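You operate a simulated robot arm through the tools that you are given. There is no shell and no other tool. Be economical: measure what you need, move in short steps, check, and stop when the job is done.

You run a simulated two-armed robot. Do the job below in one go: nothing can be reset, and whatever is moved stays where it is left.

TASK
Log a run at about 3400 rpm and 10 N m on the green cassette.
Fine: it lies in the upper desk drawer, shut that again; cassette in the logger's pocket, load knob on its mark, record till SAVED shows and leave the engine running as set; three presses at most; press no other button, other controls end as they began.

Only the result counts: the job must be done as asked and must still hold three seconds after the hand-in. Knocking over, shifting, dropping, spilling or breaking anything else fails it.

THE ROBOT
Two 7-joint arms with fingered hands on one trunk, on a base that drives. Base frame: it is fixed to the floor where the robot stands at the start and does not move with it; the origin is under the middle of the robot, x ahead of it, y to its left, z up. Lengths are in m, angles in degrees, forces in N, time in s.
The left shoulder is at the start at [0.093, 0.125, 0.973], the right one opposite. With the tool pointing down near the work surface each hand reaches from about 0.46 to 0.88 m from the robot's upright axis, wherever it stands, measured 20 degrees to its own side. Places, roughly: door bolt [-1.7, 0.6, 1.1]; emergency button [0.9, 0.1, 0.9]; fan switch [1.4, 0.3, 0.9]; ignition switch [1.1, 0.3, 0.9]; limit knob [1.7, 0.3, 0.9]; load knob [1.5, 0.2, 0.9]; logger display [0.7, 0.3, 0.9]; main switch [1.3, 0.3, 0.9]; pocket of the logger [0.7, 0.2, 0.9]; record button [0.8, 0.2, 0.9]; reset button [1.3, 0.2, 0.9]; start button [1.1, 0.1, 0.9]; stop button [1.2, 0.2, 0.9]; throttle lever [1.9, 0.2, 1]; upper desk drawer [0.7, 0.3, 0.7]; yellow hold button [1.4, 0.2, 0.9]. Payload 4 kg a hand.
The tool frame of a hand sits at the grasp point between the pads (the TCP): z along the fingers, y along the line on which they close. The tips reach 0.029 m beyond it. The gripper opens to 0.1 m. The gripper's body begins 0.034 m behind the TCP. The gripper is a hand of 5 fingers: y runs from the thumb to the fingers, the wrist lies at [-0.015, -0.105, -0.177] in the tool frame, and closing takes about 1.5 s.
Orientation is that of the tool frame in the base frame, as [roll, pitch, yaw] about the fixed x, y, z axes, in that order (R = Rz(yaw) Ry(pitch) Rx(roll)). With the fingers straight down and the wrist toward the robot, the tool's x, y and z point along [0, 1, 0], [1, 0, 0] and [0, 0, -1] of the base frame.

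THE INTERFACE
- The arms move only by the tool drive_tool. It takes "left_commands", "right_commands" or both (then of equal length, played together; a hand with none holds still); each is one flat list of numbers, 7 for each row, row after row: the turn, a rotation vector about the tool's x, y, z in degrees, then the shift along the tool's x, y, z in mm, then the opening in per cent of the stroke, from 0 (shut) to 100 (fully open). In form: [wx, wy, wz, tx, ty, tz, grip, wx, wy, wz, tx, ty, tz, grip, ...]. A call has 1 to 20 rows; each row shifts and turns the commanded pose from where the row before left it, along the tool's axes as they then stand. A row lasts 0.2 s, in which the tool goes at most 0.05 m and 8.6 degrees; a call with a longer step from one row to the next is refused whole, and so is a gripper value outside its range. Where a pose cannot be reached the arm comes as near as it can. A force on the tool above 40 N (or 10 N above the force at the start of the call, whichever is more), or a blocked arm, ends the call early, and 0.2 s more pass. Each finger travels about 0.045 m/s and halts on what it meets, pressing with about 23 N; the grip force reading is that of the motor and also rises with nothing between the fingers. The clock runs only during rows and for 0.2 s after the last one: add rows that do not move to give the fingers time. The reply holds the time, the measured pose of the TCP, the force on the tool along the base axes, the opening and the grip force, in the units named above and with some noise, with the torque about the TCP (base axes, N m) and any sound that the robot's microphone picked up.
- Cameras (640 x 400 px; columns grow to the right, rows downward): "scene" is now at [0.1947, 0.0132, 1.1377]; the picture's right is [0.13, -0.99, 0.00], its down [-0.20, -0.03, -0.98] and it looks along [0.97, 0.13, -0.20] (base axes); focal length 214 px, centre (320, 200). "left" rides on the left gripper at [-0.066, -0.086, -0.121] in its tool frame; the picture's right is [-0.76, -0.31, 0.58], its down [0.59, -0.70, 0.40] and it looks along [0.28, 0.64, 0.71] (tool axes); focal length 247 px, centre (320, 200). "right" rides on the right gripper at [0.066, -0.086, -0.121] in its tool frame; the picture's right is [-0.76, 0.31, -0.58], its down [-0.59, -0.70, 0.40] and it looks along [-0.28, 0.64, 0.71] (tool axes); focal length 247 px, centre (320, 200).
- capture(camera): a new picture of that camera. It takes no simulated time.
- slide_trunk(by): slides the trunk up (or, below 0, down) by that many m; the arms and the scene camera ride with it, the base frame stays. It gives what a move gives, with no picture.
- drive_base(legs): drives the robot by 1 to 6 legs, each [ahead, turn to the left] in m and degrees, along the robot's own axes; the way and the turn of a leg run together, so that a leg with both is an arc; at most 1.5 m and 180 degrees a leg. The arms and the cameras ride along, it lands a little off, and it stops where it bumps. It gives what a move gives.
- grasp_type(shape, hand): the hand has 5 fingers and takes this shape, open, in about a second: jaw (thumb against the fingers, like two jaws); tri (thumb and two fingers); tip (a fingertip pinch); poke (one finger out to press); point (the index stretched); flat (the hand flat); cup (the hand cupped); fist (a fist). The gripper value then closes the fingers along that shape, each until it touches; the sizes above hold for jaw. It gives what a move gives, with no picture.
- head_to(pan, tilt): turns the head with the scene camera to pan (to the left, within 80 degrees either way) and tilt (down, from -29 to 69), counted from straight ahead of the robot. It gives what a move gives.
- measure_at(camera, pixels): for up to 12 pixels [column, row] of the newest picture of that camera ("zoom" is the newest enlarged one), the place [x, y, z] in the base frame of the surface seen there, good to about 0.002 m, but the place of the scene camera against the robot may be out by one fixed shift of up to 0.012 m in any direction. It takes no simulated time.
- close_up(camera, box): a new picture of the part [left, top, right, bottom] of that camera's present view, enlarged. It takes no simulated time.
- hand_in(): hands the job in; it is judged then, once.

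Go step by step. Measure first, check grasps and placings, and put right what went wrong. The budget is 80 turns and 70 pictures, counting those below and the enlarged ones. Unless the task says otherwise, let go and move clear before handing in, and close with one line.

The tools are called after "Call:" as name(argument=value, ...) on one line, values as JSON. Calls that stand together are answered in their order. drive_tool: Moves the arms, as the interface text tells. Its arguments: {"type":"object","properties":{"left_commands":{"type":"array","items":{"type":"number"}},"right_commands":{"type":"array","items":{"type":"number"}}},"required":[]} The other tools are called the same way: slide_trunk (by) slides the trunk up or down; grasp_type (shape, hand) gives the hand a shape; drive_base (legs) drives the base; head_to (pan, tilt) turns the head that bears the scene camera; capture (camera) takes a picture; measure_at (camera, pixels) gives the place of the surface under pixels of a picture; close_up (camera, box) takes an enlarged picture of a part of a camera's view; hand_in () hands the job in.

At the start:

```text
time_s: 0.0
left_tool_pos: [0.5746, 0.2986, 1.2289]
left_tcp_rot: [180.0, 0.0, 90.0]
left_ft_force: [0.9, -0.5, 0.6]
left_moment: [0.02, 0.02, -0.01]
left_width: 0.1
left_grip_force: 0.0
left_shape: jaw
right_tool_pos: [0.4745, -0.1596, 1.2154]
right_tcp_rot: [179.9, -0.1, 90.0]
right_ft_force: [-0.5, 0.6, -0.5]
right_moment: [0.0, 0.01, 0.02]
right_width: 0.0996
right_grip_force: 0.0
right_shape: jaw
trunk travel left (down, up): [-0.175, 0.572]
robot x, y, heading: [-0.0013, 0.0045, -0.1]
head pan, tilt: [7.4, 11.8]
```

scene: 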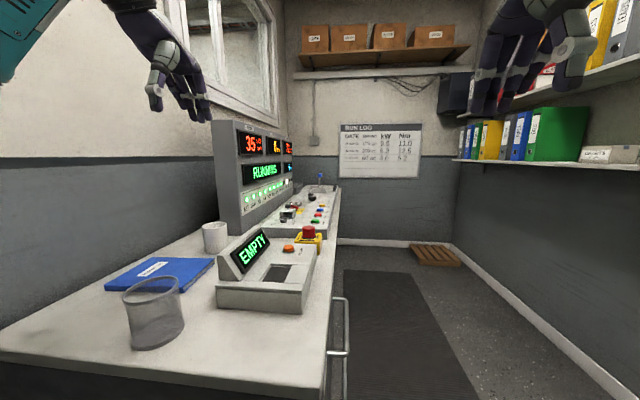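
right: 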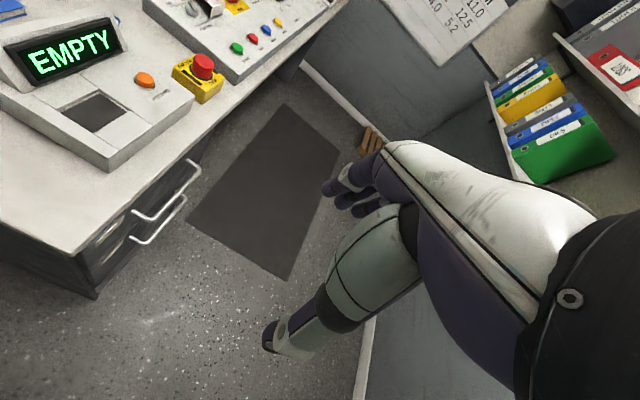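
left: 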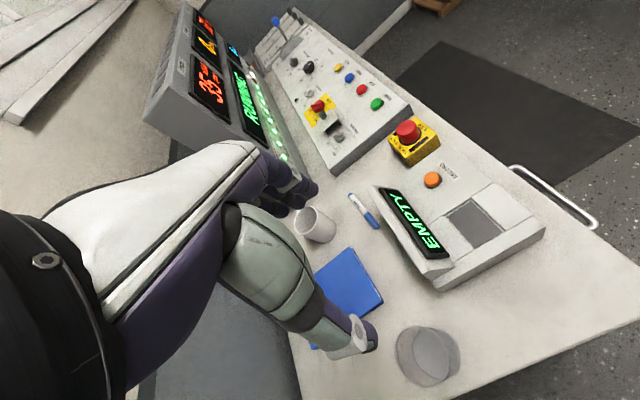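

The engine display reads RUNNING and the logger EMPTY; I need details of the panels and the drawers first.

Call:
close_up(camera="scene", box=[200, 110, 360, 210])

Call:
close_up(camera="left", box=[150, 0, 470, 200])

Call:
close_up(camera="right", box=[0, 120, 240, 270])

Call:
close_up(camera="scene", box=[330, 115, 430, 185])

```text
4.00 times, centred on (280, 160) of scene
```

zoom: 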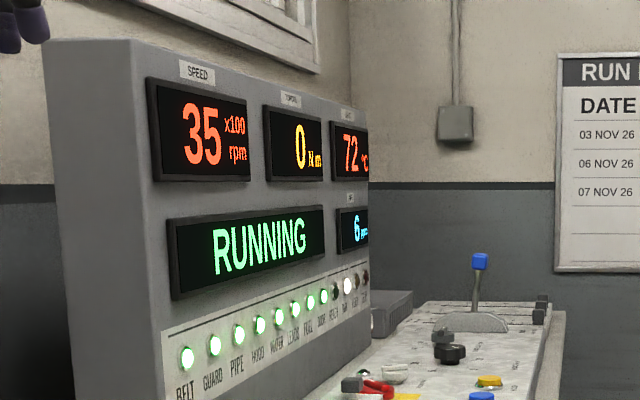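

```text
2.00 times, centred on (310, 100) of left
```

zoom: 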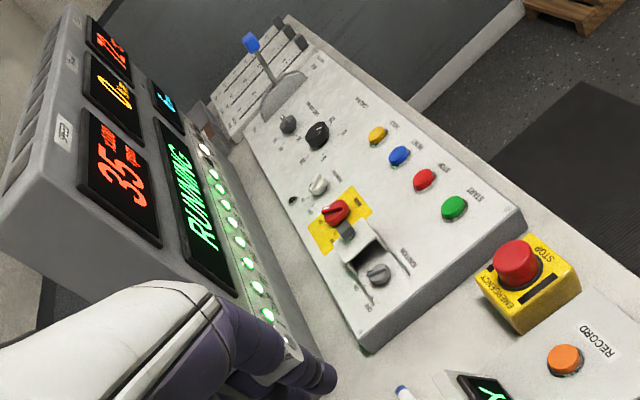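

```text
2.67 times, centred on (120, 195) of right
```

zoom: 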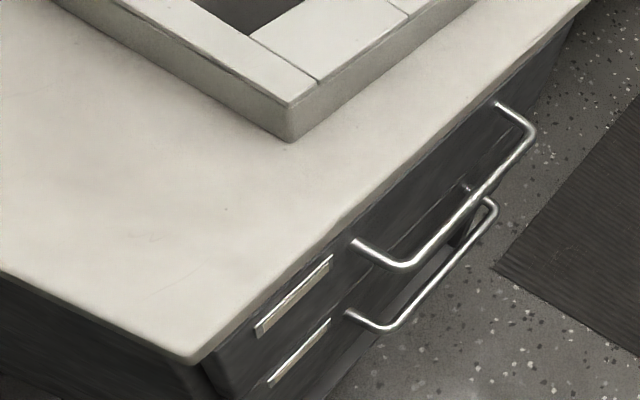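

```text
5.71 times, centred on (380, 150) of scene
```

zoom: 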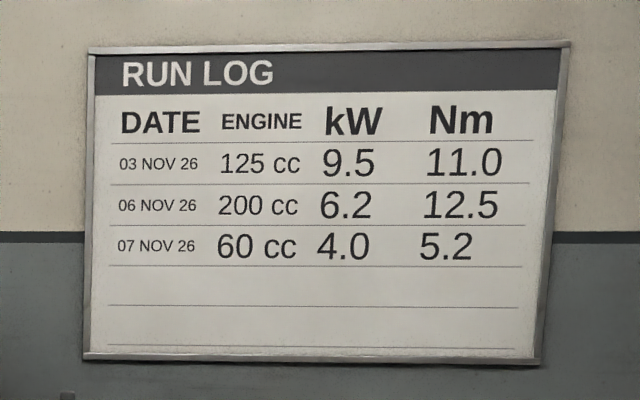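

The speed is 35x100 rpm with 0 N m, running. Next I measure the drawer handles, logger, knob and drawers.

Call:
measure_at(camera="right", pixels=[[134, 212], [164, 197], [197, 162], [186, 160], [130, 239], [184, 198], [75, 250], [66, 298], [105, 110], [152, 78], [108, 230], [240, 85]])

Call:
measure_at(camera="left", pixels=[[473, 222], [450, 213], [475, 240], [500, 228], [480, 205], [432, 180], [309, 66], [294, 62], [320, 105], [545, 235], [436, 285], [407, 128]])

Call:
close_up(camera="left", box=[260, 30, 356, 90])

Call:
close_up(camera="left", box=[350, 150, 558, 280])

```text
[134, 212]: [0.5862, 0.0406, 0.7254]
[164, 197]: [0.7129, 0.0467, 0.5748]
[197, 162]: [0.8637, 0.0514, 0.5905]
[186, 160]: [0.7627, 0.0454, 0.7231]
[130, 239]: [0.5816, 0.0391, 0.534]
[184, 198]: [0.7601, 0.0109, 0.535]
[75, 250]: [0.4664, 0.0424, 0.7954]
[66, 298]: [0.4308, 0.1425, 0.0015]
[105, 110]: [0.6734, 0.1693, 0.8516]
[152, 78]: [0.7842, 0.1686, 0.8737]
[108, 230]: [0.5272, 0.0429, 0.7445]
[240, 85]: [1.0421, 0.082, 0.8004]
```

```text
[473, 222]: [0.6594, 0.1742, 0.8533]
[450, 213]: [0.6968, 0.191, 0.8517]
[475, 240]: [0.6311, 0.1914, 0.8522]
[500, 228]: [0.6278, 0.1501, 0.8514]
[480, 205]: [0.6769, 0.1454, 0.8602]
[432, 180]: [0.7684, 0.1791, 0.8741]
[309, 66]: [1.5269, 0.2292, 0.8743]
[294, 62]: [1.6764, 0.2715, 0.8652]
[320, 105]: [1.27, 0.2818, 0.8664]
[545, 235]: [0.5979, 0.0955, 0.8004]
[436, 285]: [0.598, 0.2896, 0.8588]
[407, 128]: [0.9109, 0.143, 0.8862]
```

```text
6.67 times, centred on (308, 60) of left
```

zoom: 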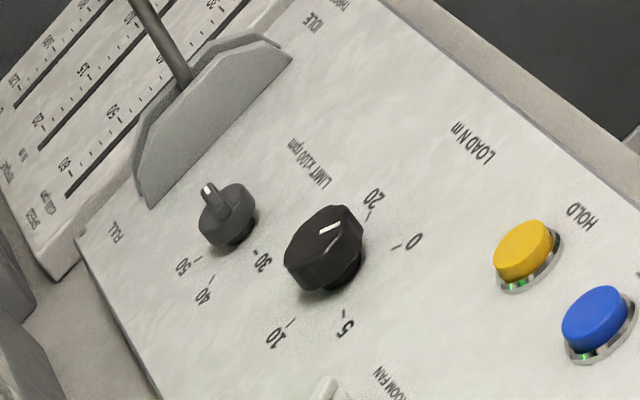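

```text
3.08 times, centred on (454, 215) of left
```

zoom: 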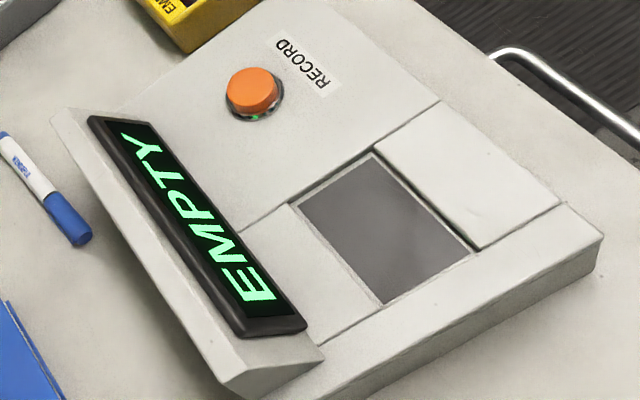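

The drawer face is near y=0.042, with the upper handle at z≈0.725 and x 0.585–0.765. Next I check the aisle on the right before driving.

Call:
head_to(pan=-35, tilt=40)

Call:
capture(camera="scene")

Call:
measure_at(camera="scene", pixels=[[320, 350], [200, 300], [450, 200], [320, 100], [100, 250], [550, 150], [130, 150]])

```text
time_s: 1.1
left_tool_pos: [0.5725, 0.2996, 1.228]
left_tcp_rot: [-180.0, 0.0, 90.0]
left_ft_force: [-0.7, -0.4, -0.1]
left_moment: [0.01, -0.01, -0.01]
left_width: 0.0996
left_grip_force: 0.0
left_shape: jaw
right_tool_pos: [0.4743, -0.1592, 1.216]
right_tcp_rot: [-180.0, 0.0, 90.0]
right_ft_force: [-0.8, 0.3, 0.2]
right_moment: [0.03, -0.04, -0.01]
right_width: 0.0999
right_grip_force: 0.0
right_shape: jaw
trunk travel left (down, up): [-0.175, 0.572]
robot x, y, heading: [0.0012, -0.0019, 0.1]
head pan, tilt: [-35.0, 40.0]
```

```text
60 pictures are left
```

scene: 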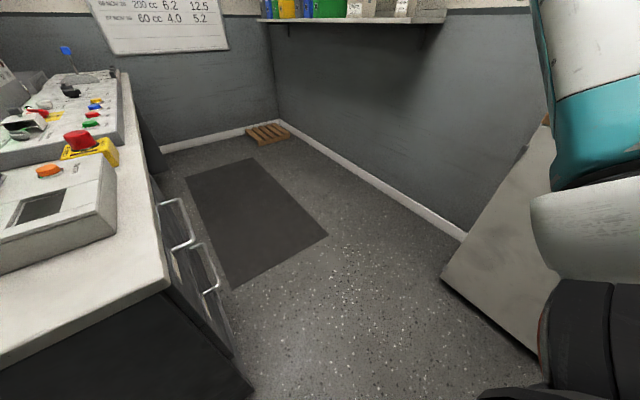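

```text
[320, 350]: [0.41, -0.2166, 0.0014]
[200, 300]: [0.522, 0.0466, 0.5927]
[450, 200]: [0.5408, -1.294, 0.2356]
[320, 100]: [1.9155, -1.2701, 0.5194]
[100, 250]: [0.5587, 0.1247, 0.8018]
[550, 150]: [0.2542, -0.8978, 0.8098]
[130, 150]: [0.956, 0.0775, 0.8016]
```

There is a white table-like thing on the right (pixels 440–560, 130–350); I measure its outline.

Call:
measure_at(camera="scene", pixels=[[444, 276], [462, 245], [530, 345], [545, 128], [500, 250], [440, 285], [520, 345], [165, 285], [250, 390], [155, 190]])

Call:
head_to(pan=-75, tilt=45)

Call:
capture(camera="scene")

```text
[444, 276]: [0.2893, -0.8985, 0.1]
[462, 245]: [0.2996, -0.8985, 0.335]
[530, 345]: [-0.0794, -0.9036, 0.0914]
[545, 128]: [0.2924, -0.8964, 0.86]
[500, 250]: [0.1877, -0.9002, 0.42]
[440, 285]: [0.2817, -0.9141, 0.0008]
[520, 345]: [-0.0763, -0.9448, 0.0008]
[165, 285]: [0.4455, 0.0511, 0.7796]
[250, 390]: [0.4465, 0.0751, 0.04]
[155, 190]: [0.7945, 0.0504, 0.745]
```

```text
time_s: 2.2
left_tool_pos: [0.5725, 0.2987, 1.2285]
left_tcp_rot: [180.0, 0.0, 90.0]
left_ft_force: [-0.7, 0.4, -0.2]
left_moment: [0.05, 0.0, 0.02]
left_width: 0.0998
left_grip_force: 0.1
left_shape: jaw
right_tool_pos: [0.4739, -0.1595, 1.2153]
right_tcp_rot: [-180.0, 0.0, 90.0]
right_ft_force: [-0.6, 0.4, 0.6]
right_moment: [-0.01, 0.0, -0.01]
right_width: 0.0997
right_grip_force: 0.0
right_shape: jaw
trunk travel left (down, up): [-0.175, 0.572]
robot x, y, heading: [0.0036, 0.0001, -0.1]
head pan, tilt: [-75.0, 45.0]
```

```text
59 pictures are left
```

scene: 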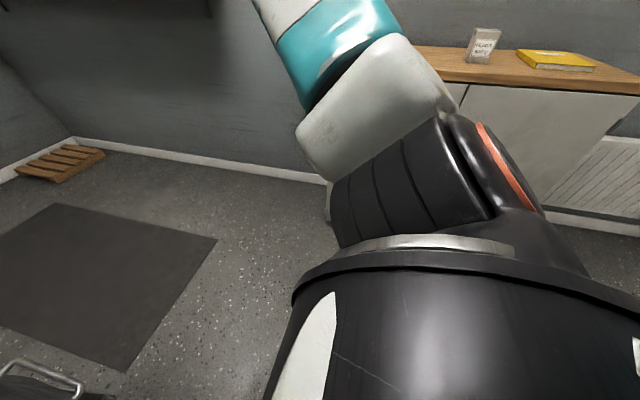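

The way is clear: cabinet front at y≈-0.9, desk end at x≈0.445. I tuck the left hand in, then drive into the aisle facing the drawer diagonally.

Call:
drive_tool(left_commands=[0, 0, 0, -30, -30, 0, 100, 0, 0, 0, -30, -30, 0, 100, 0, 0, 0, -30, -30, 0, 100, 0, 0, 0, -30, -30, 0, 100, 0, 0, 0, -30, -30, 0, 100])

Call:
drive_base(legs=[[0, -65], [0.3, 0], [0.2, 30], [0, 80]])

Call:
head_to(pan=10, tilt=35)

Call:
capture(camera="scene")

```text
time_s: 3.4
left_tool_pos: [0.4241, 0.1485, 1.2291]
left_tcp_rot: [-179.9, -0.1, 90.1]
left_ft_force: [0.0, 0.2, 0.3]
left_moment: [0.0, -0.03, -0.01]
left_width: 0.0999
left_grip_force: 0.0
left_shape: jaw
right_tool_pos: [0.4738, -0.159, 1.2161]
right_tcp_rot: [-179.9, -0.1, 89.9]
right_ft_force: [-0.7, -0.3, -0.1]
right_moment: [0.03, -0.01, 0.0]
right_width: 0.0997
right_grip_force: 0.0
right_shape: jaw
trunk travel left (down, up): [-0.175, 0.572]
robot x, y, heading: [-0.0042, 0.0004, -0.2]
head pan, tilt: [-75.0, 45.0]
```

```text
time_s: 13.3
left_tool_pos: [0.4587, -0.0226, 1.229]
left_tcp_rot: [-179.9, 0.0, 132.1]
left_ft_force: [-1.4, 1.0, -0.6]
left_moment: [-0.01, -0.02, 0.03]
left_width: 0.0998
left_grip_force: 0.1
left_shape: jaw
right_tool_pos: [0.7003, -0.2189, 1.2148]
right_tcp_rot: [-180.0, 0.0, 132.2]
right_ft_force: [-0.8, 0.9, 0.6]
right_moment: [0.06, 0.01, 0.0]
right_width: 0.0996
right_grip_force: 0.1
right_shape: jaw
trunk travel left (down, up): [-0.175, 0.572]
robot x, y, heading: [0.2443, -0.4197, 42.2]
head pan, tilt: [-75.0, 45.0]
```

```text
time_s: 14.9
left_tool_pos: [0.4587, -0.0243, 1.2296]
left_tcp_rot: [180.0, 0.0, 132.1]
left_ft_force: [-0.9, 0.6, -0.7]
left_moment: [0.03, 0.02, 0.0]
left_width: 0.0998
left_grip_force: 0.1
left_shape: jaw
right_tool_pos: [0.7003, -0.2199, 1.2145]
right_tcp_rot: [-179.9, 0.0, 132.1]
right_ft_force: [-0.1, 0.0, -0.1]
right_moment: [0.01, -0.04, 0.01]
right_width: 0.0999
right_grip_force: 0.0
right_shape: jaw
trunk travel left (down, up): [-0.175, 0.572]
robot x, y, heading: [0.2428, -0.4174, 42.1]
head pan, tilt: [10.0, 35.0]
```

```text
58 pictures are left
```

scene: 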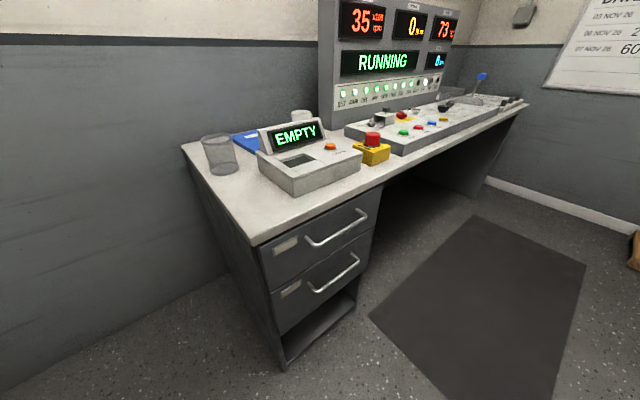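

The robot stands at (0.243,-0.417) heading 42°, with the drawer handle in view. I turn the right hand to face the drawer (tool z toward +y, tilted 30° down) with a half-open jaw.

Call:
drive_tool(right_commands=[0, 0, -8, 0, 0, 0, 70, 0, 0, -8, 0, 0, 0, 65, 0, 0, -8, 0, 0, 0, 65, 0, 0, -8, 0, 0, 0, 65, 0, 0, -8, 0, 0, 0, 65, 0, 0, -8, 0, 0, 0, 65, -7.5, 0, 0, 0, 0, 0, 65, -7.5, 0, 0, 0, 0, 0, 65, -7.5, 0, 0, 0, 0, 0, 65, -7.5, 0, 0, 0, 0, 0, 65, -7.5, 0, 0, 0, 0, 0, 65, -7.5, 0, 0, 0, 0, 0, 65, -7.5, 0, 0, 0, 0, 0, 65, -7.5, 0, 0, 0, 0, 0, 65])

Call:
measure_at(camera="scene", pixels=[[310, 246], [330, 240], [361, 212], [366, 214], [345, 230], [305, 240], [262, 243], [375, 190]])

```text
time_s: 17.9
left_tool_pos: [0.459, -0.0246, 1.2288]
left_tcp_rot: [-180.0, 0.0, 132.1]
left_ft_force: [1.1, 1.2, -0.3]
left_moment: [0.0, 0.03, -0.02]
left_width: 0.0997
left_grip_force: 0.0
left_shape: jaw
right_tool_pos: [0.7013, -0.2199, 1.2157]
right_tcp_rot: [119.9, 0.0, 180.0]
right_ft_force: [0.2, 0.5, -0.1]
right_moment: [0.0, 0.03, -0.02]
right_width: 0.0654
right_grip_force: 0.1
right_shape: jaw
trunk travel left (down, up): [-0.175, 0.572]
robot x, y, heading: [0.2423, -0.4181, 42.1]
head pan, tilt: [10.0, 35.0]
```

```text
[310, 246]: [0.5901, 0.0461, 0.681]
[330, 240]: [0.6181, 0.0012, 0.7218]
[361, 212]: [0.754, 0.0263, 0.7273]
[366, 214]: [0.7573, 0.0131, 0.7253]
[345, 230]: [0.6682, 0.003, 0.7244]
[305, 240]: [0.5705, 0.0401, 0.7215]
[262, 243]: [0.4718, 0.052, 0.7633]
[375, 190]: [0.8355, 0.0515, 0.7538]
```

The orientation is as wanted. I now lower the hand in front of the handle, staying 0.12 m short.

Call:
drive_tool(right_commands=[0, 0, 0, 2, -30.5, 27.2, 65, 0, 0, 0, 2, -30.5, 27.2, 65, 0, 0, 0, 2, -30.5, 27.2, 65, 0, 0, 0, 2, -30.5, 27.2, 65, 0, 0, 0, 2, -30.5, 27.2, 65, 0, 0, 0, 2, -30.5, 27.2, 65, 0, 0, 0, 2, -30.5, 27.2, 65, 0, 0, 0, 2, -30.5, 27.2, 65, 0, 0, 0, 2, -30.5, 27.2, 65, 0, 0, 0, 2, -30.5, 27.2, 65, 0, 0, 0, 2, -30.5, 27.2, 65, 0, 0, 0, 2, -30.5, 27.2, 65])

Call:
capture(camera="right")

```text
time_s: 20.5
left_tool_pos: [0.4587, -0.0237, 1.2289]
left_tcp_rot: [-179.9, 0.0, 132.1]
left_ft_force: [0.0, 0.5, 0.7]
left_moment: [0.0, -0.02, 0.01]
left_width: 0.0999
left_grip_force: 0.0
left_shape: jaw
right_tool_pos: [0.6756, -0.1175, 0.7343]
right_tcp_rot: [120.0, 0.0, -179.8]
right_ft_force: [0.3, -0.5, -0.3]
right_moment: [0.03, -0.01, 0.0]
right_width: 0.0653
right_grip_force: 0.0
right_shape: jaw
trunk travel left (down, up): [-0.175, 0.572]
robot x, y, heading: [0.2463, -0.4189, 42.2]
head pan, tilt: [10.0, 35.0]
```

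```text
57 pictures are left
```

right: 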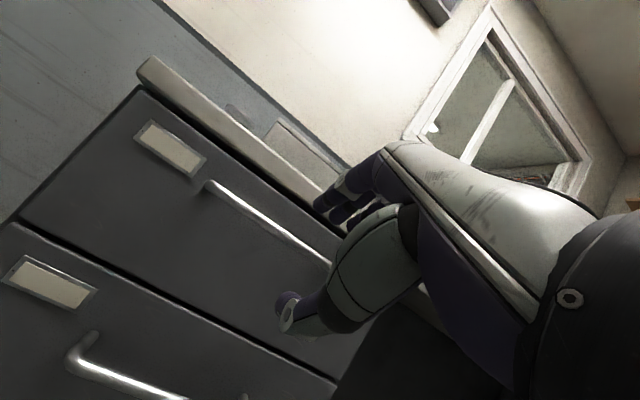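

The handle bar (from 208,187 to 330,262) lies between thumb and fingers; I measure it.

Call:
measure_at(camera="right", pixels=[[240, 205], [270, 224], [300, 243], [320, 256], [280, 262], [250, 180], [250, 135]])

Call:
close_up(camera="right", box=[100, 100, 340, 250])

```text
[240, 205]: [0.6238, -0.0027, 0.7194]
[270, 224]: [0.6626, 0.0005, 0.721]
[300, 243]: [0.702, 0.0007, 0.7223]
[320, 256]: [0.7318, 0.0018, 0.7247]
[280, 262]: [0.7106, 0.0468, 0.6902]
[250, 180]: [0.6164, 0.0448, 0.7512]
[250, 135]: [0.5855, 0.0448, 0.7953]
```

```text
2.67 times, centred on (220, 175) of right
```

zoom: 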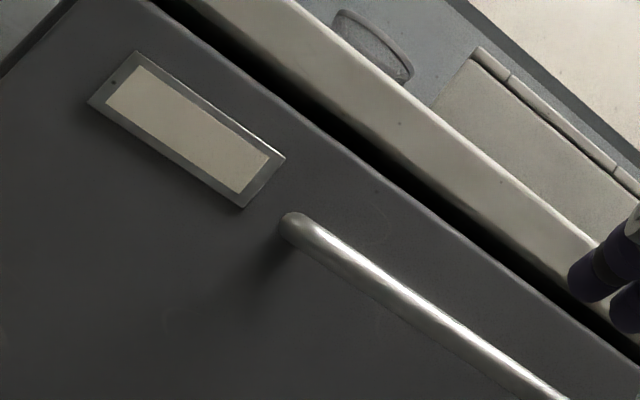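

The bar centre is around y=0.003, z=0.72. I advance to it and close the hand.

Call:
drive_tool(right_commands=[0, 0, 0, 0, 11.75, 26.2, 55, 0, 0, 0, 0, 11.75, 26.2, 55, 0, 0, 0, 0, 11.75, 26.2, 55, 0, 0, 0, 0, 11.75, 26.2, 55, 0, 0, 0, 0, 0, 0, 0, 0, 0, 0, 0, 0, 0, 0, 0, 0, 0, 0, 0, 0, 0, 0, 0, 0, 0, 0, 0, 0, 0, 0, 0, 0, 0, 0, 0, 0, 0, 0, 0, 0, 0, 0])

Call:
capture(camera="right")

```text
time_s: 22.7
left_tool_pos: [0.4587, -0.0245, 1.2292]
left_tcp_rot: [179.9, 0.0, 132.1]
left_ft_force: [0.2, -0.3, 0.4]
left_moment: [-0.02, 0.0, 0.01]
left_width: 0.1001
left_grip_force: 0.1
left_shape: jaw
right_tool_pos: [0.6763, -0.0039, 0.7217]
right_tcp_rot: [120.1, 0.0, -179.9]
right_ft_force: [0.5, 1.6, 0.8]
right_moment: [0.02, -0.2, 0.0]
right_width: 0.0012
right_grip_force: 23.2
right_shape: jaw
trunk travel left (down, up): [-0.175, 0.572]
robot x, y, heading: [0.2433, -0.4218, 42.1]
head pan, tilt: [10.0, 35.0]
```

```text
55 pictures are left
```

right: 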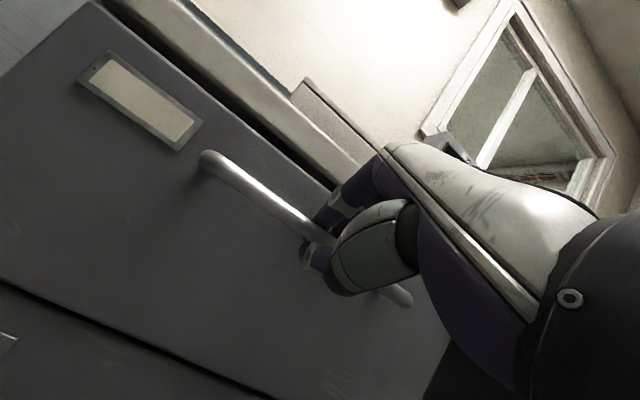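

The fingers have closed around the bar; I pull 60 mm and watch.

Call:
drive_tool(right_commands=[0, 0, 0, 0, -5, -8.66, 0, 0, 0, 0, 0, -5, -8.66, 0, 0, 0, 0, 0, -10, -17.3, 0, 0, 0, 0, 0, -10, -17.3, 0])

Call:
capture(camera="scene")

```text
time_s: 23.7
left_tool_pos: [0.4581, -0.0222, 1.2293]
left_tcp_rot: [-179.8, 0.0, 132.1]
left_ft_force: [0.2, 0.1, 0.3]
left_moment: [0.02, -0.01, 0.0]
left_width: 0.0999
left_grip_force: 0.0
left_shape: jaw
right_tool_pos: [0.6763, -0.0667, 0.7224]
right_tcp_rot: [120.0, 0.0, 179.9]
right_ft_force: [4.1, -1.6, -2.9]
right_moment: [-0.01, -0.16, -0.03]
right_width: 0.0007
right_grip_force: 23.0
right_shape: jaw
trunk travel left (down, up): [-0.175, 0.572]
robot x, y, heading: [0.2463, -0.4168, 42.2]
head pan, tilt: [10.0, 35.0]
```

```text
54 pictures are left
```

scene: 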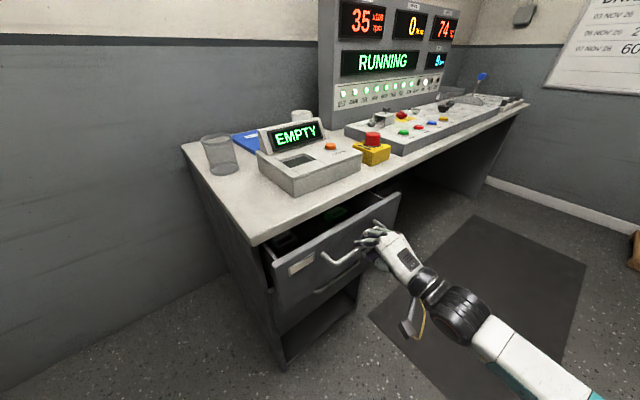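

The drawer opens with the hand. I pull another 0.13 m.

Call:
drive_tool(right_commands=[0, 0, 0, 0, -10, -17.3, 0, 0, 0, 0, 0, -10, -17.3, 0, 0, 0, 0, 0, -10, -17.3, 0, 0, 0, 0, 0, -10, -17.3, 0, 0, 0, 0, 0, -10, -17.3, 0, 0, 0, 0, 0, -10, -17.3, 0, 0, 0, 0, 0, -5, -8.66, 0])

Call:
head_to(pan=5, tilt=45)

Call:
capture(camera="scene")

Call:
capture(camera="left")

```text
time_s: 25.3
left_tool_pos: [0.4589, -0.0227, 1.2282]
left_tcp_rot: [-179.9, 0.0, 132.1]
left_ft_force: [-0.8, -0.3, 1.1]
left_moment: [0.01, 0.01, 0.01]
left_width: 0.1001
left_grip_force: 0.1
left_shape: jaw
right_tool_pos: [0.6774, -0.1951, 0.7229]
right_tcp_rot: [120.1, -0.1, 180.0]
right_ft_force: [3.9, 0.8, -8.9]
right_moment: [-0.1, -0.12, -0.01]
right_width: 0.0008
right_grip_force: 22.9
right_shape: jaw
trunk travel left (down, up): [-0.175, 0.572]
robot x, y, heading: [0.245, -0.4217, 41.9]
head pan, tilt: [10.0, 35.0]
```

```text
time_s: 26.0
left_tool_pos: [0.459, -0.0231, 1.2283]
left_tcp_rot: [-179.9, 0.0, 132.1]
left_ft_force: [0.4, 0.6, -0.1]
left_moment: [-0.03, 0.0, 0.03]
left_width: 0.0997
left_grip_force: 0.1
left_shape: jaw
right_tool_pos: [0.6781, -0.194, 0.7221]
right_tcp_rot: [120.1, 0.0, 180.0]
right_ft_force: [3.0, -0.8, -10.6]
right_moment: [-0.09, -0.09, -0.01]
right_width: 0.0005
right_grip_force: 22.8
right_shape: jaw
trunk travel left (down, up): [-0.175, 0.572]
robot x, y, heading: [0.2435, -0.4172, 42.2]
head pan, tilt: [5.0, 45.0]
```

```text
53 pictures are left
```

scene: 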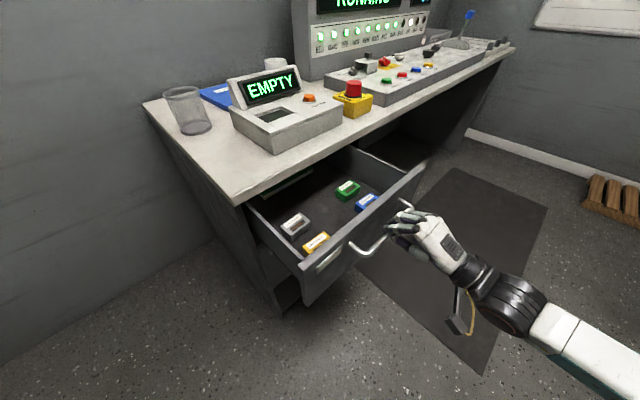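

```text
52 pictures are left
```

left: 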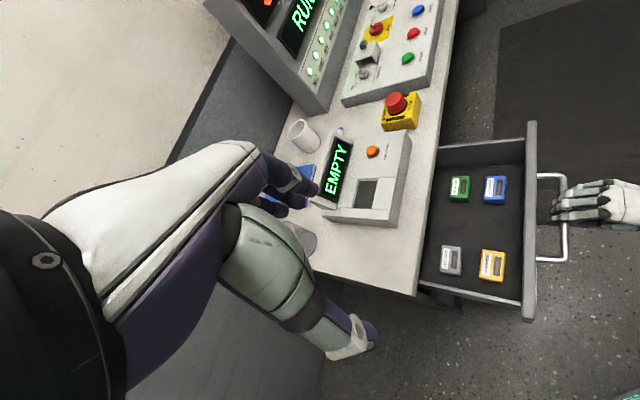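

The drawer is open with four cassettes; the green one is at left-camera pixel (459,187). I measure it and take a closer look.

Call:
close_up(camera="left", box=[340, 130, 540, 255])

Call:
measure_at(camera="left", pixels=[[459, 187], [464, 178], [466, 200], [451, 198], [450, 178], [430, 190], [475, 225], [494, 189], [375, 192], [532, 190], [480, 140]])

```text
3.20 times, centred on (440, 192) of left
```

zoom: 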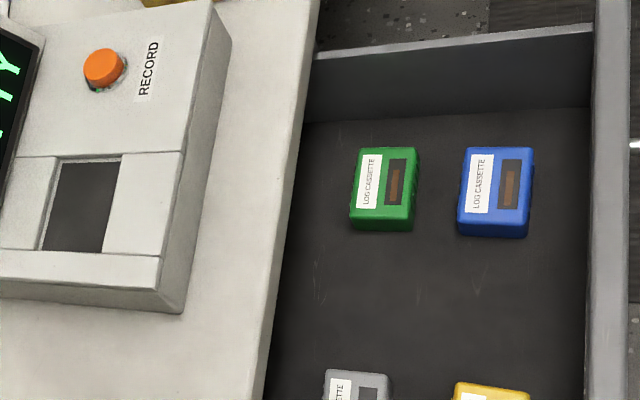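

```text
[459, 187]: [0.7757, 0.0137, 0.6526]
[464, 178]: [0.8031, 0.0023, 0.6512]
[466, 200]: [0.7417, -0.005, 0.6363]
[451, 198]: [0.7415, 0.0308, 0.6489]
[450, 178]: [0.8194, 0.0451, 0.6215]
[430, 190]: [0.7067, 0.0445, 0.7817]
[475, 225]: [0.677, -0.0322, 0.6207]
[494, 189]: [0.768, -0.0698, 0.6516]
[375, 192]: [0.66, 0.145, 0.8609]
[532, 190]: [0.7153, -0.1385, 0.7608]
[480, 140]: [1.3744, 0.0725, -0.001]
```

The green cassette's top centre is about (0.776,0.014,0.653). I pull the drawer 45 mm further to clear the desk edge, and measure the corners of cassette and pocket.

Call:
measure_at(camera="zoom", pixels=[[358, 151], [414, 151], [409, 215], [354, 214], [85, 205], [62, 166], [117, 163], [102, 247], [48, 243], [125, 210], [80, 262], [25, 200]])

Call:
drive_tool(right_commands=[0, 0, 0, 0, -7.5, -13, 0, 0, 0, 0, 0, -7.5, -13, 0, 0, 0, 0, 0, -7.5, -13, 0])

Call:
close_up(camera="left", box=[340, 130, 540, 255])

```text
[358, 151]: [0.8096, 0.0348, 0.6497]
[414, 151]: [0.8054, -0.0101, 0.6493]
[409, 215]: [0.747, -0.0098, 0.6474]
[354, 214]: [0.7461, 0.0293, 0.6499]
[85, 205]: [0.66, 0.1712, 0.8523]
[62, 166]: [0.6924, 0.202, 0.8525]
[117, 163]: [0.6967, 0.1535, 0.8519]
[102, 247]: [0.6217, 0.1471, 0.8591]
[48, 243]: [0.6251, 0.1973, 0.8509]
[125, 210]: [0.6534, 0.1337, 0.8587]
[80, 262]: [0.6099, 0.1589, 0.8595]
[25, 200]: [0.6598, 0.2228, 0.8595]
```

```text
time_s: 26.8
left_tool_pos: [0.4594, -0.0232, 1.2286]
left_tcp_rot: [-179.8, 0.0, 132.1]
left_ft_force: [0.1, 0.8, -0.1]
left_moment: [0.01, 0.01, 0.02]
left_width: 0.0999
left_grip_force: 0.0
left_shape: jaw
right_tool_pos: [0.6791, -0.2395, 0.7219]
right_tcp_rot: [120.1, 0.0, 180.0]
right_ft_force: [3.2, -1.5, -10.9]
right_moment: [-0.1, -0.05, -0.02]
right_width: 0.0003
right_grip_force: 22.5
right_shape: jaw
trunk travel left (down, up): [-0.175, 0.572]
robot x, y, heading: [0.2434, -0.4214, 42.2]
head pan, tilt: [5.0, 45.0]
```

```text
3.20 times, centred on (440, 192) of left
```

zoom: 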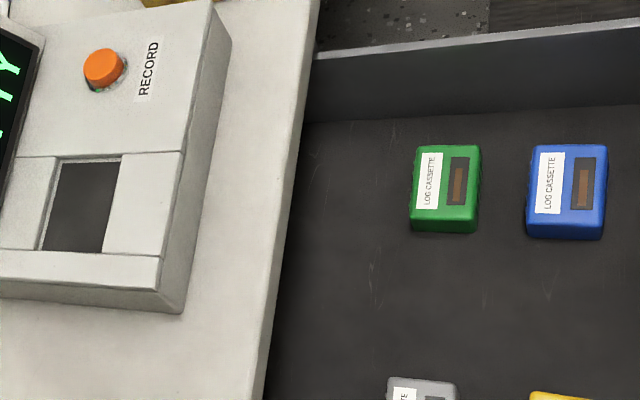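

The drawer slid on. The pocket (0.622–0.697 × 0.148–0.202, 7 mm deep) is about 10 mm larger than the cassette; I measure the cassette's new place.

Call:
measure_at(camera="zoom", pixels=[[418, 148], [477, 149], [470, 217], [414, 216], [445, 182], [530, 190], [567, 185], [500, 280], [460, 105], [560, 100], [310, 130]])

Call:
drive_tool(left_commands=[0, 0, -8, 0, 0, 0, 80, 0, 0, -8, 0, 0, 0, 75, 0, 0, -8, 0, 0, 0, 75, 0, 0, -8, 0, 0, 0, 75, 0, 0, -8, 0, 0, 0, 75, 0, 0, -8, 0, 0, 0, 75])

```text
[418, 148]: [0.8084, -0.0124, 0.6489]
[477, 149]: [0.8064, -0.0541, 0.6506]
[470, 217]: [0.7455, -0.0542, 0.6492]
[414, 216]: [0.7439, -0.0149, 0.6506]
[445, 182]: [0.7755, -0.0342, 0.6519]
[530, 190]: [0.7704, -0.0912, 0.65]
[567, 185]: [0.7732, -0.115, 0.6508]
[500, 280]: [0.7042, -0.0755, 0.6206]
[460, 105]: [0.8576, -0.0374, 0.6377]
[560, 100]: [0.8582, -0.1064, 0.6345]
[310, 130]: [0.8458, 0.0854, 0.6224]
```

```text
time_s: 28.2
left_tool_pos: [0.4955, -0.003, 1.1945]
left_tcp_rot: [-179.9, 0.0, -179.8]
left_ft_force: [-0.3, -0.4, 0.1]
left_moment: [0.01, -0.01, -0.01]
left_width: 0.0753
left_grip_force: 0.0
left_shape: jaw
left hand out of reach, approached as far as the arm can: row 4, 5, 6
right_tool_pos: [0.6787, -0.2393, 0.7222]
right_tcp_rot: [120.1, -0.1, 180.0]
right_ft_force: [4.5, -0.4, -10.7]
right_moment: [-0.13, -0.03, -0.01]
right_width: 0.0004
right_grip_force: 23.1
right_shape: jaw
trunk travel left (down, up): [-0.175, 0.572]
robot x, y, heading: [0.2445, -0.4218, 42.4]
head pan, tilt: [5.0, 45.0]
```

The cassette centre is now (0.776,-0.034), top 0.651. I bring the left hand above it.

Call:
drive_tool(left_commands=[0, 0, 0, -30, -2, 24, 75, 0, 0, 0, -30, -2, 24, 75, 0, 0, 0, -30, -2, 24, 75, 0, 0, 0, -30, -2, 24, 75, 0, 0, 0, -30, -2, 24, 75, 0, 0, 0, -30, -2, 24, 75, 0, 0, 0, -30, -2, 24, 75, 0, 0, 0, -30, -2, 24, 75, 0, 0, 0, -30, -2, 24, 75, 0, 0, 0, -30, -2, 24, 75])

Call:
capture(camera="left")

```text
time_s: 30.4
left_tool_pos: [0.7959, -0.0228, 0.9531]
left_tcp_rot: [-179.8, -0.1, -179.9]
left_ft_force: [-0.4, 0.6, 0.4]
left_moment: [0.02, -0.01, 0.01]
left_width: 0.0751
left_grip_force: 0.1
left_shape: jaw
right_tool_pos: [0.6787, -0.2395, 0.7232]
right_tcp_rot: [120.1, 0.0, 180.0]
right_ft_force: [3.1, -0.7, -10.1]
right_moment: [-0.1, -0.06, 0.01]
right_width: 0.0005
right_grip_force: 23.3
right_shape: jaw
trunk travel left (down, up): [-0.175, 0.572]
robot x, y, heading: [0.2464, -0.4177, 42.1]
head pan, tilt: [5.0, 45.0]
```

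```text
49 pictures are left
```

left: 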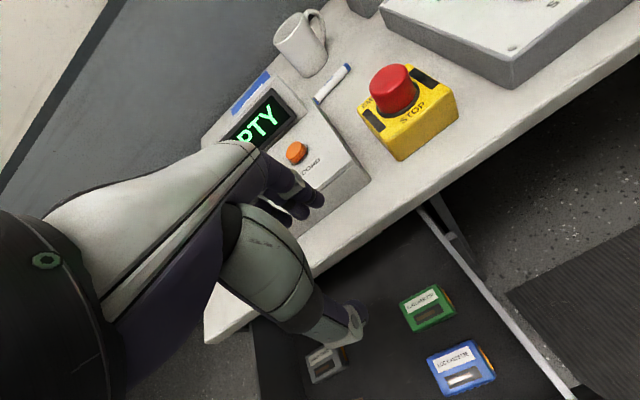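

The green cassette shows at (428,308), ahead under the fingers. I align and descend to z≈0.74 first.

Call:
drive_tool(left_commands=[0, 0, 0, 10, -5.5, 0, 75, 0, 0, 0, 10, -5.5, 0, 75, 0, 0, 0, 0, 0, 40, 75, 0, 0, 0, 0, 0, 40, 75, 0, 0, 0, 0, 0, 40, 75, 0, 0, 0, 0, 0, 40, 75, 0, 0, 0, 0, 0, 40, 75])

Call:
capture(camera="left")

Call:
capture(camera="scene")

```text
time_s: 32.0
left_tool_pos: [0.7741, -0.0327, 0.7563]
left_tcp_rot: [-180.0, -0.1, -179.8]
left_ft_force: [0.3, 0.1, 0.1]
left_moment: [-0.03, 0.02, 0.01]
left_width: 0.0755
left_grip_force: 0.1
left_shape: jaw
right_tool_pos: [0.6785, -0.2377, 0.7231]
right_tcp_rot: [120.1, -0.1, -179.8]
right_ft_force: [1.7, 2.0, -11.2]
right_moment: [-0.1, -0.08, 0.01]
right_width: 0.0002
right_grip_force: 22.9
right_shape: jaw
trunk travel left (down, up): [-0.175, 0.572]
robot x, y, heading: [0.2468, -0.4177, 41.9]
head pan, tilt: [5.0, 45.0]
```

```text
48 pictures are left
```

left: 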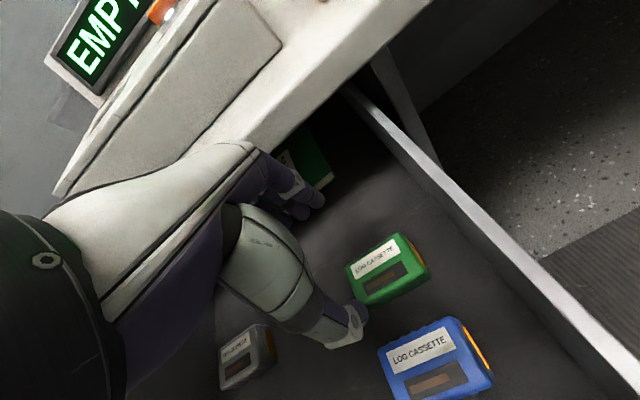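

```text
47 pictures are left
```

scene: 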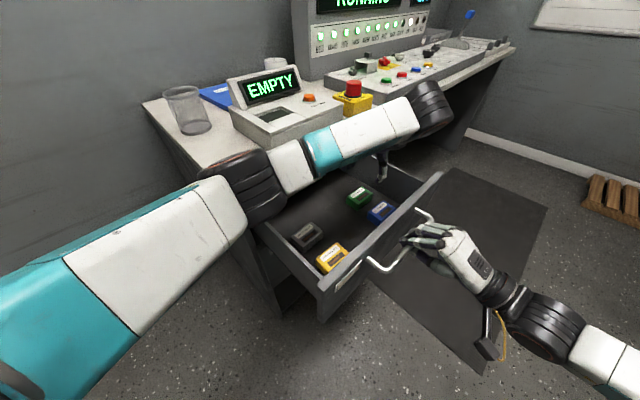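

The green cassette is at (387,268), free of contact. I check its place from this nearer view, along with the other green thing at (310,160).

Call:
measure_at(camera="left", pixels=[[347, 266], [394, 236], [424, 265], [377, 298], [385, 268], [380, 345], [310, 160], [345, 330], [318, 190]])

Call:
close_up(camera="left", box=[270, 130, 430, 230])

```text
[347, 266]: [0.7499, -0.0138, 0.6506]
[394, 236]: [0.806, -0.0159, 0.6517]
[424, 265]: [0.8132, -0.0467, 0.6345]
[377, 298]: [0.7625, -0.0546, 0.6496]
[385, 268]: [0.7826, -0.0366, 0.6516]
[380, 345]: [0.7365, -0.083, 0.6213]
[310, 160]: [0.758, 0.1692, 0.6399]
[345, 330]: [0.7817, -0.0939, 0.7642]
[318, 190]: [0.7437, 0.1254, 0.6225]
```

```text
4.00 times, centred on (350, 180) of left
```

zoom: 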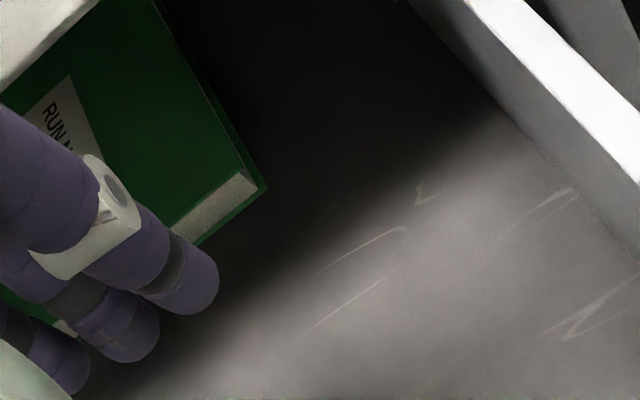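

Aligned; the other green item is a booklet. I descend with a slightly narrower opening and grip.

Call:
drive_tool(left_commands=[0, 0, 0, -2, -1.5, 20, 66, 0, 0, 0, 0, 0, 24, 66, 0, 0, 0, 0, 0, 24, 66, 0, 0, 0, 0, 0, 24, 66, 0, 0, 0, 0, 0, 0, 66, 0, 0, 0, 0, 0, 0, 20, 0, 0, 0, 0, 0, 0, 20, 0, 0, 0, 0, 0, 0, 20, 0, 0, 0, 0, 0, 0, 20, 0, 0, 0, 0, 0, 0, 20, 0, 0, 0, 0, 0, 0, 20])

Call:
capture(camera="left")

```text
time_s: 34.4
left_tool_pos: [0.7761, -0.0355, 0.6611]
left_tcp_rot: [-179.9, -0.2, -179.8]
left_ft_force: [0.5, 0.4, 0.7]
left_moment: [0.02, 0.0, 0.0]
left_width: 0.0408
left_grip_force: 23.4
left_shape: jaw
right_tool_pos: [0.6791, -0.2403, 0.7225]
right_tcp_rot: [120.1, -0.1, 179.9]
right_ft_force: [1.3, 0.5, -10.5]
right_moment: [-0.11, -0.05, 0.03]
right_width: 0.0005
right_grip_force: 22.7
right_shape: jaw
trunk travel left (down, up): [-0.175, 0.572]
robot x, y, heading: [0.2494, -0.4184, 42.3]
head pan, tilt: [5.0, 45.0]
```

```text
45 pictures are left
```

left: 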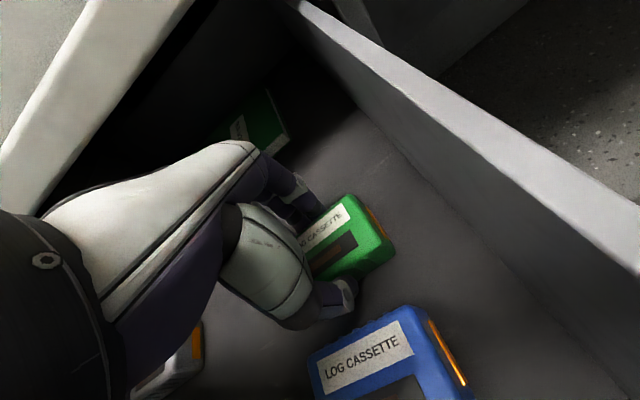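

The cassette is gripped (0.041 m wide). I lift straight up.

Call:
drive_tool(left_commands=[0, 0, 0, 0, 0, -15, 20, 0, 0, 0, 0, 0, -30, 20, 0, 0, 0, 0, 0, -35, 20, 0, 0, 0, 0, 0, -40, 20, 0, 0, 0, 0, 0, -40, 20, 0, 0, 0, 0, 0, -40, 20, 0, 0, 0, 0, 0, -40, 20, 0, 0, 0, 0, 0, -40, 20, 0, 0, 0, 0, 0, -20, 20])

Call:
capture(camera="left")

```text
time_s: 36.4
left_tool_pos: [0.8103, 0.0043, 0.9265]
left_tcp_rot: [-179.9, 0.0, -179.9]
left_ft_force: [0.4, -0.9, -1.1]
left_moment: [0.05, 0.03, -0.01]
left_width: 0.0402
left_grip_force: 23.1
left_shape: jaw
left hand out of reach, approached as far as the arm can: row 4, 5, 6, 7, 8, 9
right_tool_pos: [0.6787, -0.24, 0.7228]
right_tcp_rot: [120.1, 0.0, -180.0]
right_ft_force: [-0.6, -1.0, -15.5]
right_moment: [-0.06, -0.06, 0.01]
right_width: 0.0
right_grip_force: 23.1
right_shape: jaw
trunk travel left (down, up): [-0.175, 0.572]
robot x, y, heading: [0.2454, -0.4193, 42.1]
head pan, tilt: [5.0, 45.0]
```

```text
44 pictures are left
```

left: 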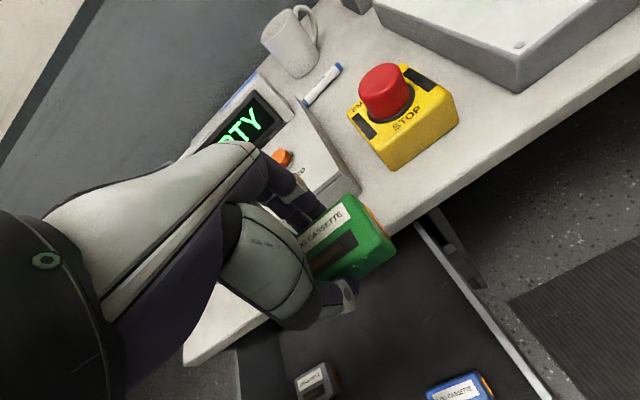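

The cassette hangs securely. I carry it toward a point above the pocket.

Call:
drive_tool(left_commands=[0, 0, 0, 20, 33, 0, 20, 0, 0, 0, 20, 33, 0, 20, 0, 0, 0, 20, 33, 0, 20, 0, 0, 0, 20, 33, 0, 20, 0, 0, 0, 20, 33, 0, 20, 0, 0, 0, 20, 33, 0, 20])

Call:
capture(camera="left")

Call:
capture(camera="scene")

```text
time_s: 37.8
left_tool_pos: [0.6877, 0.2031, 0.9275]
left_tcp_rot: [-179.9, -0.1, 180.0]
left_ft_force: [0.5, -0.4, -0.9]
left_moment: [0.02, 0.03, 0.0]
left_width: 0.0405
left_grip_force: 23.1
left_shape: jaw
right_tool_pos: [0.6793, -0.2388, 0.7223]
right_tcp_rot: [120.1, -0.1, -179.9]
right_ft_force: [-0.6, 2.0, -17.4]
right_moment: [-0.07, -0.01, 0.06]
right_width: 0.0
right_grip_force: 23.3
right_shape: jaw
trunk travel left (down, up): [-0.175, 0.572]
robot x, y, heading: [0.2438, -0.4196, 41.9]
head pan, tilt: [5.0, 45.0]
```

```text
43 pictures are left
```

left: 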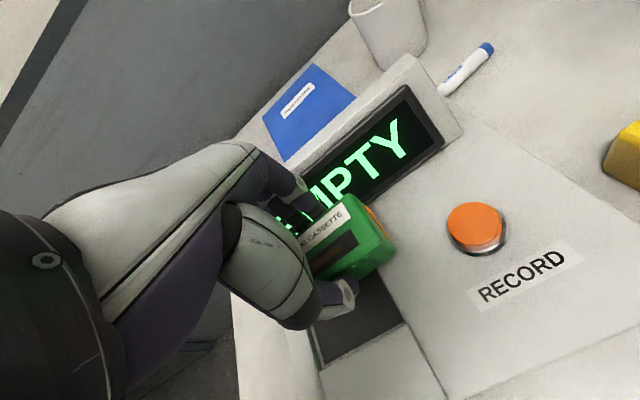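

```text
42 pictures are left
```

scene: 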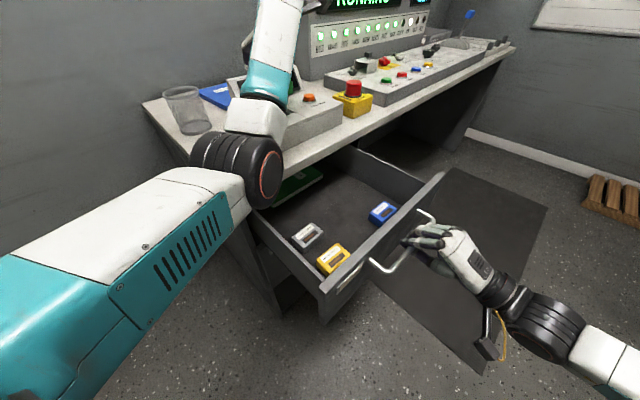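

The cassette is ~30 mm beyond the pocket in +y and +x. I shift over it, then check.

Call:
drive_tool(left_commands=[0, 0, 0, 14, -14.5, 0, 20, 0, 0, 0, 14, -14.5, 0, 20, 0, 0, 0, 0, 0, 10, 20, 0, 0, 0, 0, 0, 0, 20])

Call:
capture(camera="left")

```text
time_s: 38.8
left_tool_pos: [0.6599, 0.1725, 0.9194]
left_tcp_rot: [-179.9, -0.1, -179.8]
left_ft_force: [0.3, -0.1, -0.6]
left_moment: [-0.03, -0.02, -0.01]
left_width: 0.0404
left_grip_force: 23.0
left_shape: jaw
right_tool_pos: [0.679, -0.2395, 0.7244]
right_tcp_rot: [120.1, -0.1, 180.0]
right_ft_force: [-0.8, 0.7, -17.2]
right_moment: [-0.09, -0.03, 0.01]
right_width: 0.0
right_grip_force: 23.1
right_shape: jaw
trunk travel left (down, up): [-0.175, 0.572]
robot x, y, heading: [0.2444, -0.4192, 42.1]
head pan, tilt: [5.0, 45.0]
```

```text
41 pictures are left
```

left: 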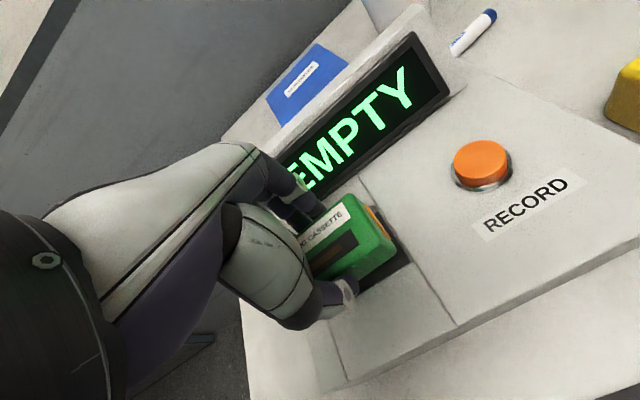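

The cassette is over the pocket (dark strip visible at 405,265 on the +x side). I lower 27 mm slowly.

Call:
drive_tool(left_commands=[0, 0, 0, 0, 1, 8, 20, 0, 0, 0, 0, 0, 8, 20, 0, 0, 0, 0, 0, 7, 20, 0, 0, 0, 0, 0, 4, 20, 0, 0, 0, 0, 0, 0, 20])

Call:
close_up(camera="left", box=[240, 120, 560, 320])

Call:
measure_at(camera="zoom", pixels=[[240, 180], [260, 230], [310, 240]])

```text
time_s: 40.0
left_tool_pos: [0.6607, 0.1732, 0.8914]
left_tcp_rot: [-179.9, -0.2, -179.9]
left_ft_force: [-0.9, 2.0, 0.0]
left_moment: [0.02, 0.02, -0.05]
left_width: 0.0408
left_grip_force: 22.7
left_shape: jaw
right_tool_pos: [0.6787, -0.2386, 0.7232]
right_tcp_rot: [120.2, -0.1, -179.8]
right_ft_force: [-0.1, -0.8, -17.2]
right_moment: [-0.09, -0.05, 0.02]
right_width: 0.0
right_grip_force: 23.5
right_shape: jaw
trunk travel left (down, up): [-0.175, 0.572]
robot x, y, heading: [0.244, -0.4175, 42.1]
head pan, tilt: [5.0, 45.0]
```

```text
2.00 times, centred on (400, 220) of left
```

zoom: 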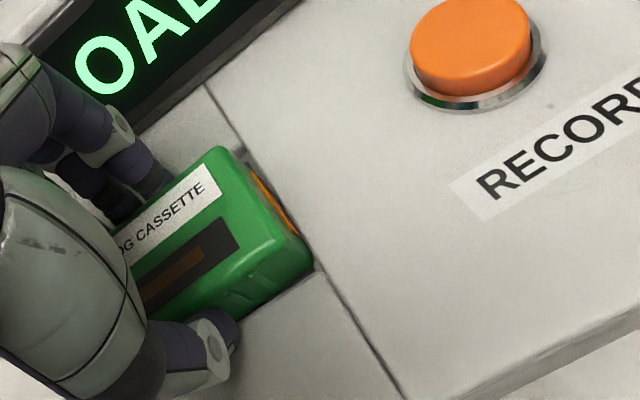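

```text
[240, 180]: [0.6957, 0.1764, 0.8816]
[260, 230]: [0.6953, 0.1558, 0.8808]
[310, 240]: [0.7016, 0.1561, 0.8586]
```

The display changed ("…OAD…", LOADED), and the top is at 0.881, so it's seated. I release and lift away.

Call:
drive_tool(left_commands=[0, 0, 0, 0, 0, 0, 55, 0, 0, 0, 0, 0, 0, 60, 0, 0, 0, 0, 0, 0, 60, 0, 0, 0, 0, 0, 0, 60, 0, 0, 0, 0, 0, -15, 60, 0, 0, 0, 0, 0, -30, 60, 0, 0, 0, 0, 0, -40, 60, 0, 0, 0, 0, -10, -40, 60])

Call:
capture(camera="left")

```text
time_s: 41.8
left_tool_pos: [0.6586, 0.1656, 1.0193]
left_tcp_rot: [-179.8, -0.1, -179.9]
left_ft_force: [0.1, 0.8, 0.5]
left_moment: [-0.01, 0.02, -0.01]
left_width: 0.0599
left_grip_force: 0.1
left_shape: jaw
right_tool_pos: [0.6785, -0.2394, 0.7224]
right_tcp_rot: [120.1, -0.1, -179.9]
right_ft_force: [0.0, -3.7, -16.6]
right_moment: [-0.07, -0.02, 0.03]
right_width: 0.0002
right_grip_force: 23.1
right_shape: jaw
trunk travel left (down, up): [-0.175, 0.572]
robot x, y, heading: [0.2432, -0.4156, 42.0]
head pan, tilt: [5.0, 45.0]
```

```text
39 pictures are left
```

left: 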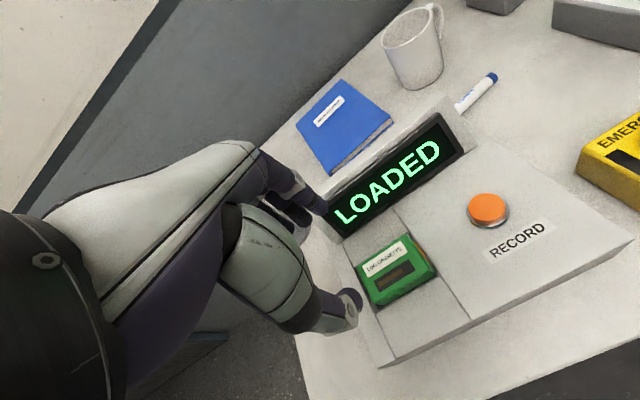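

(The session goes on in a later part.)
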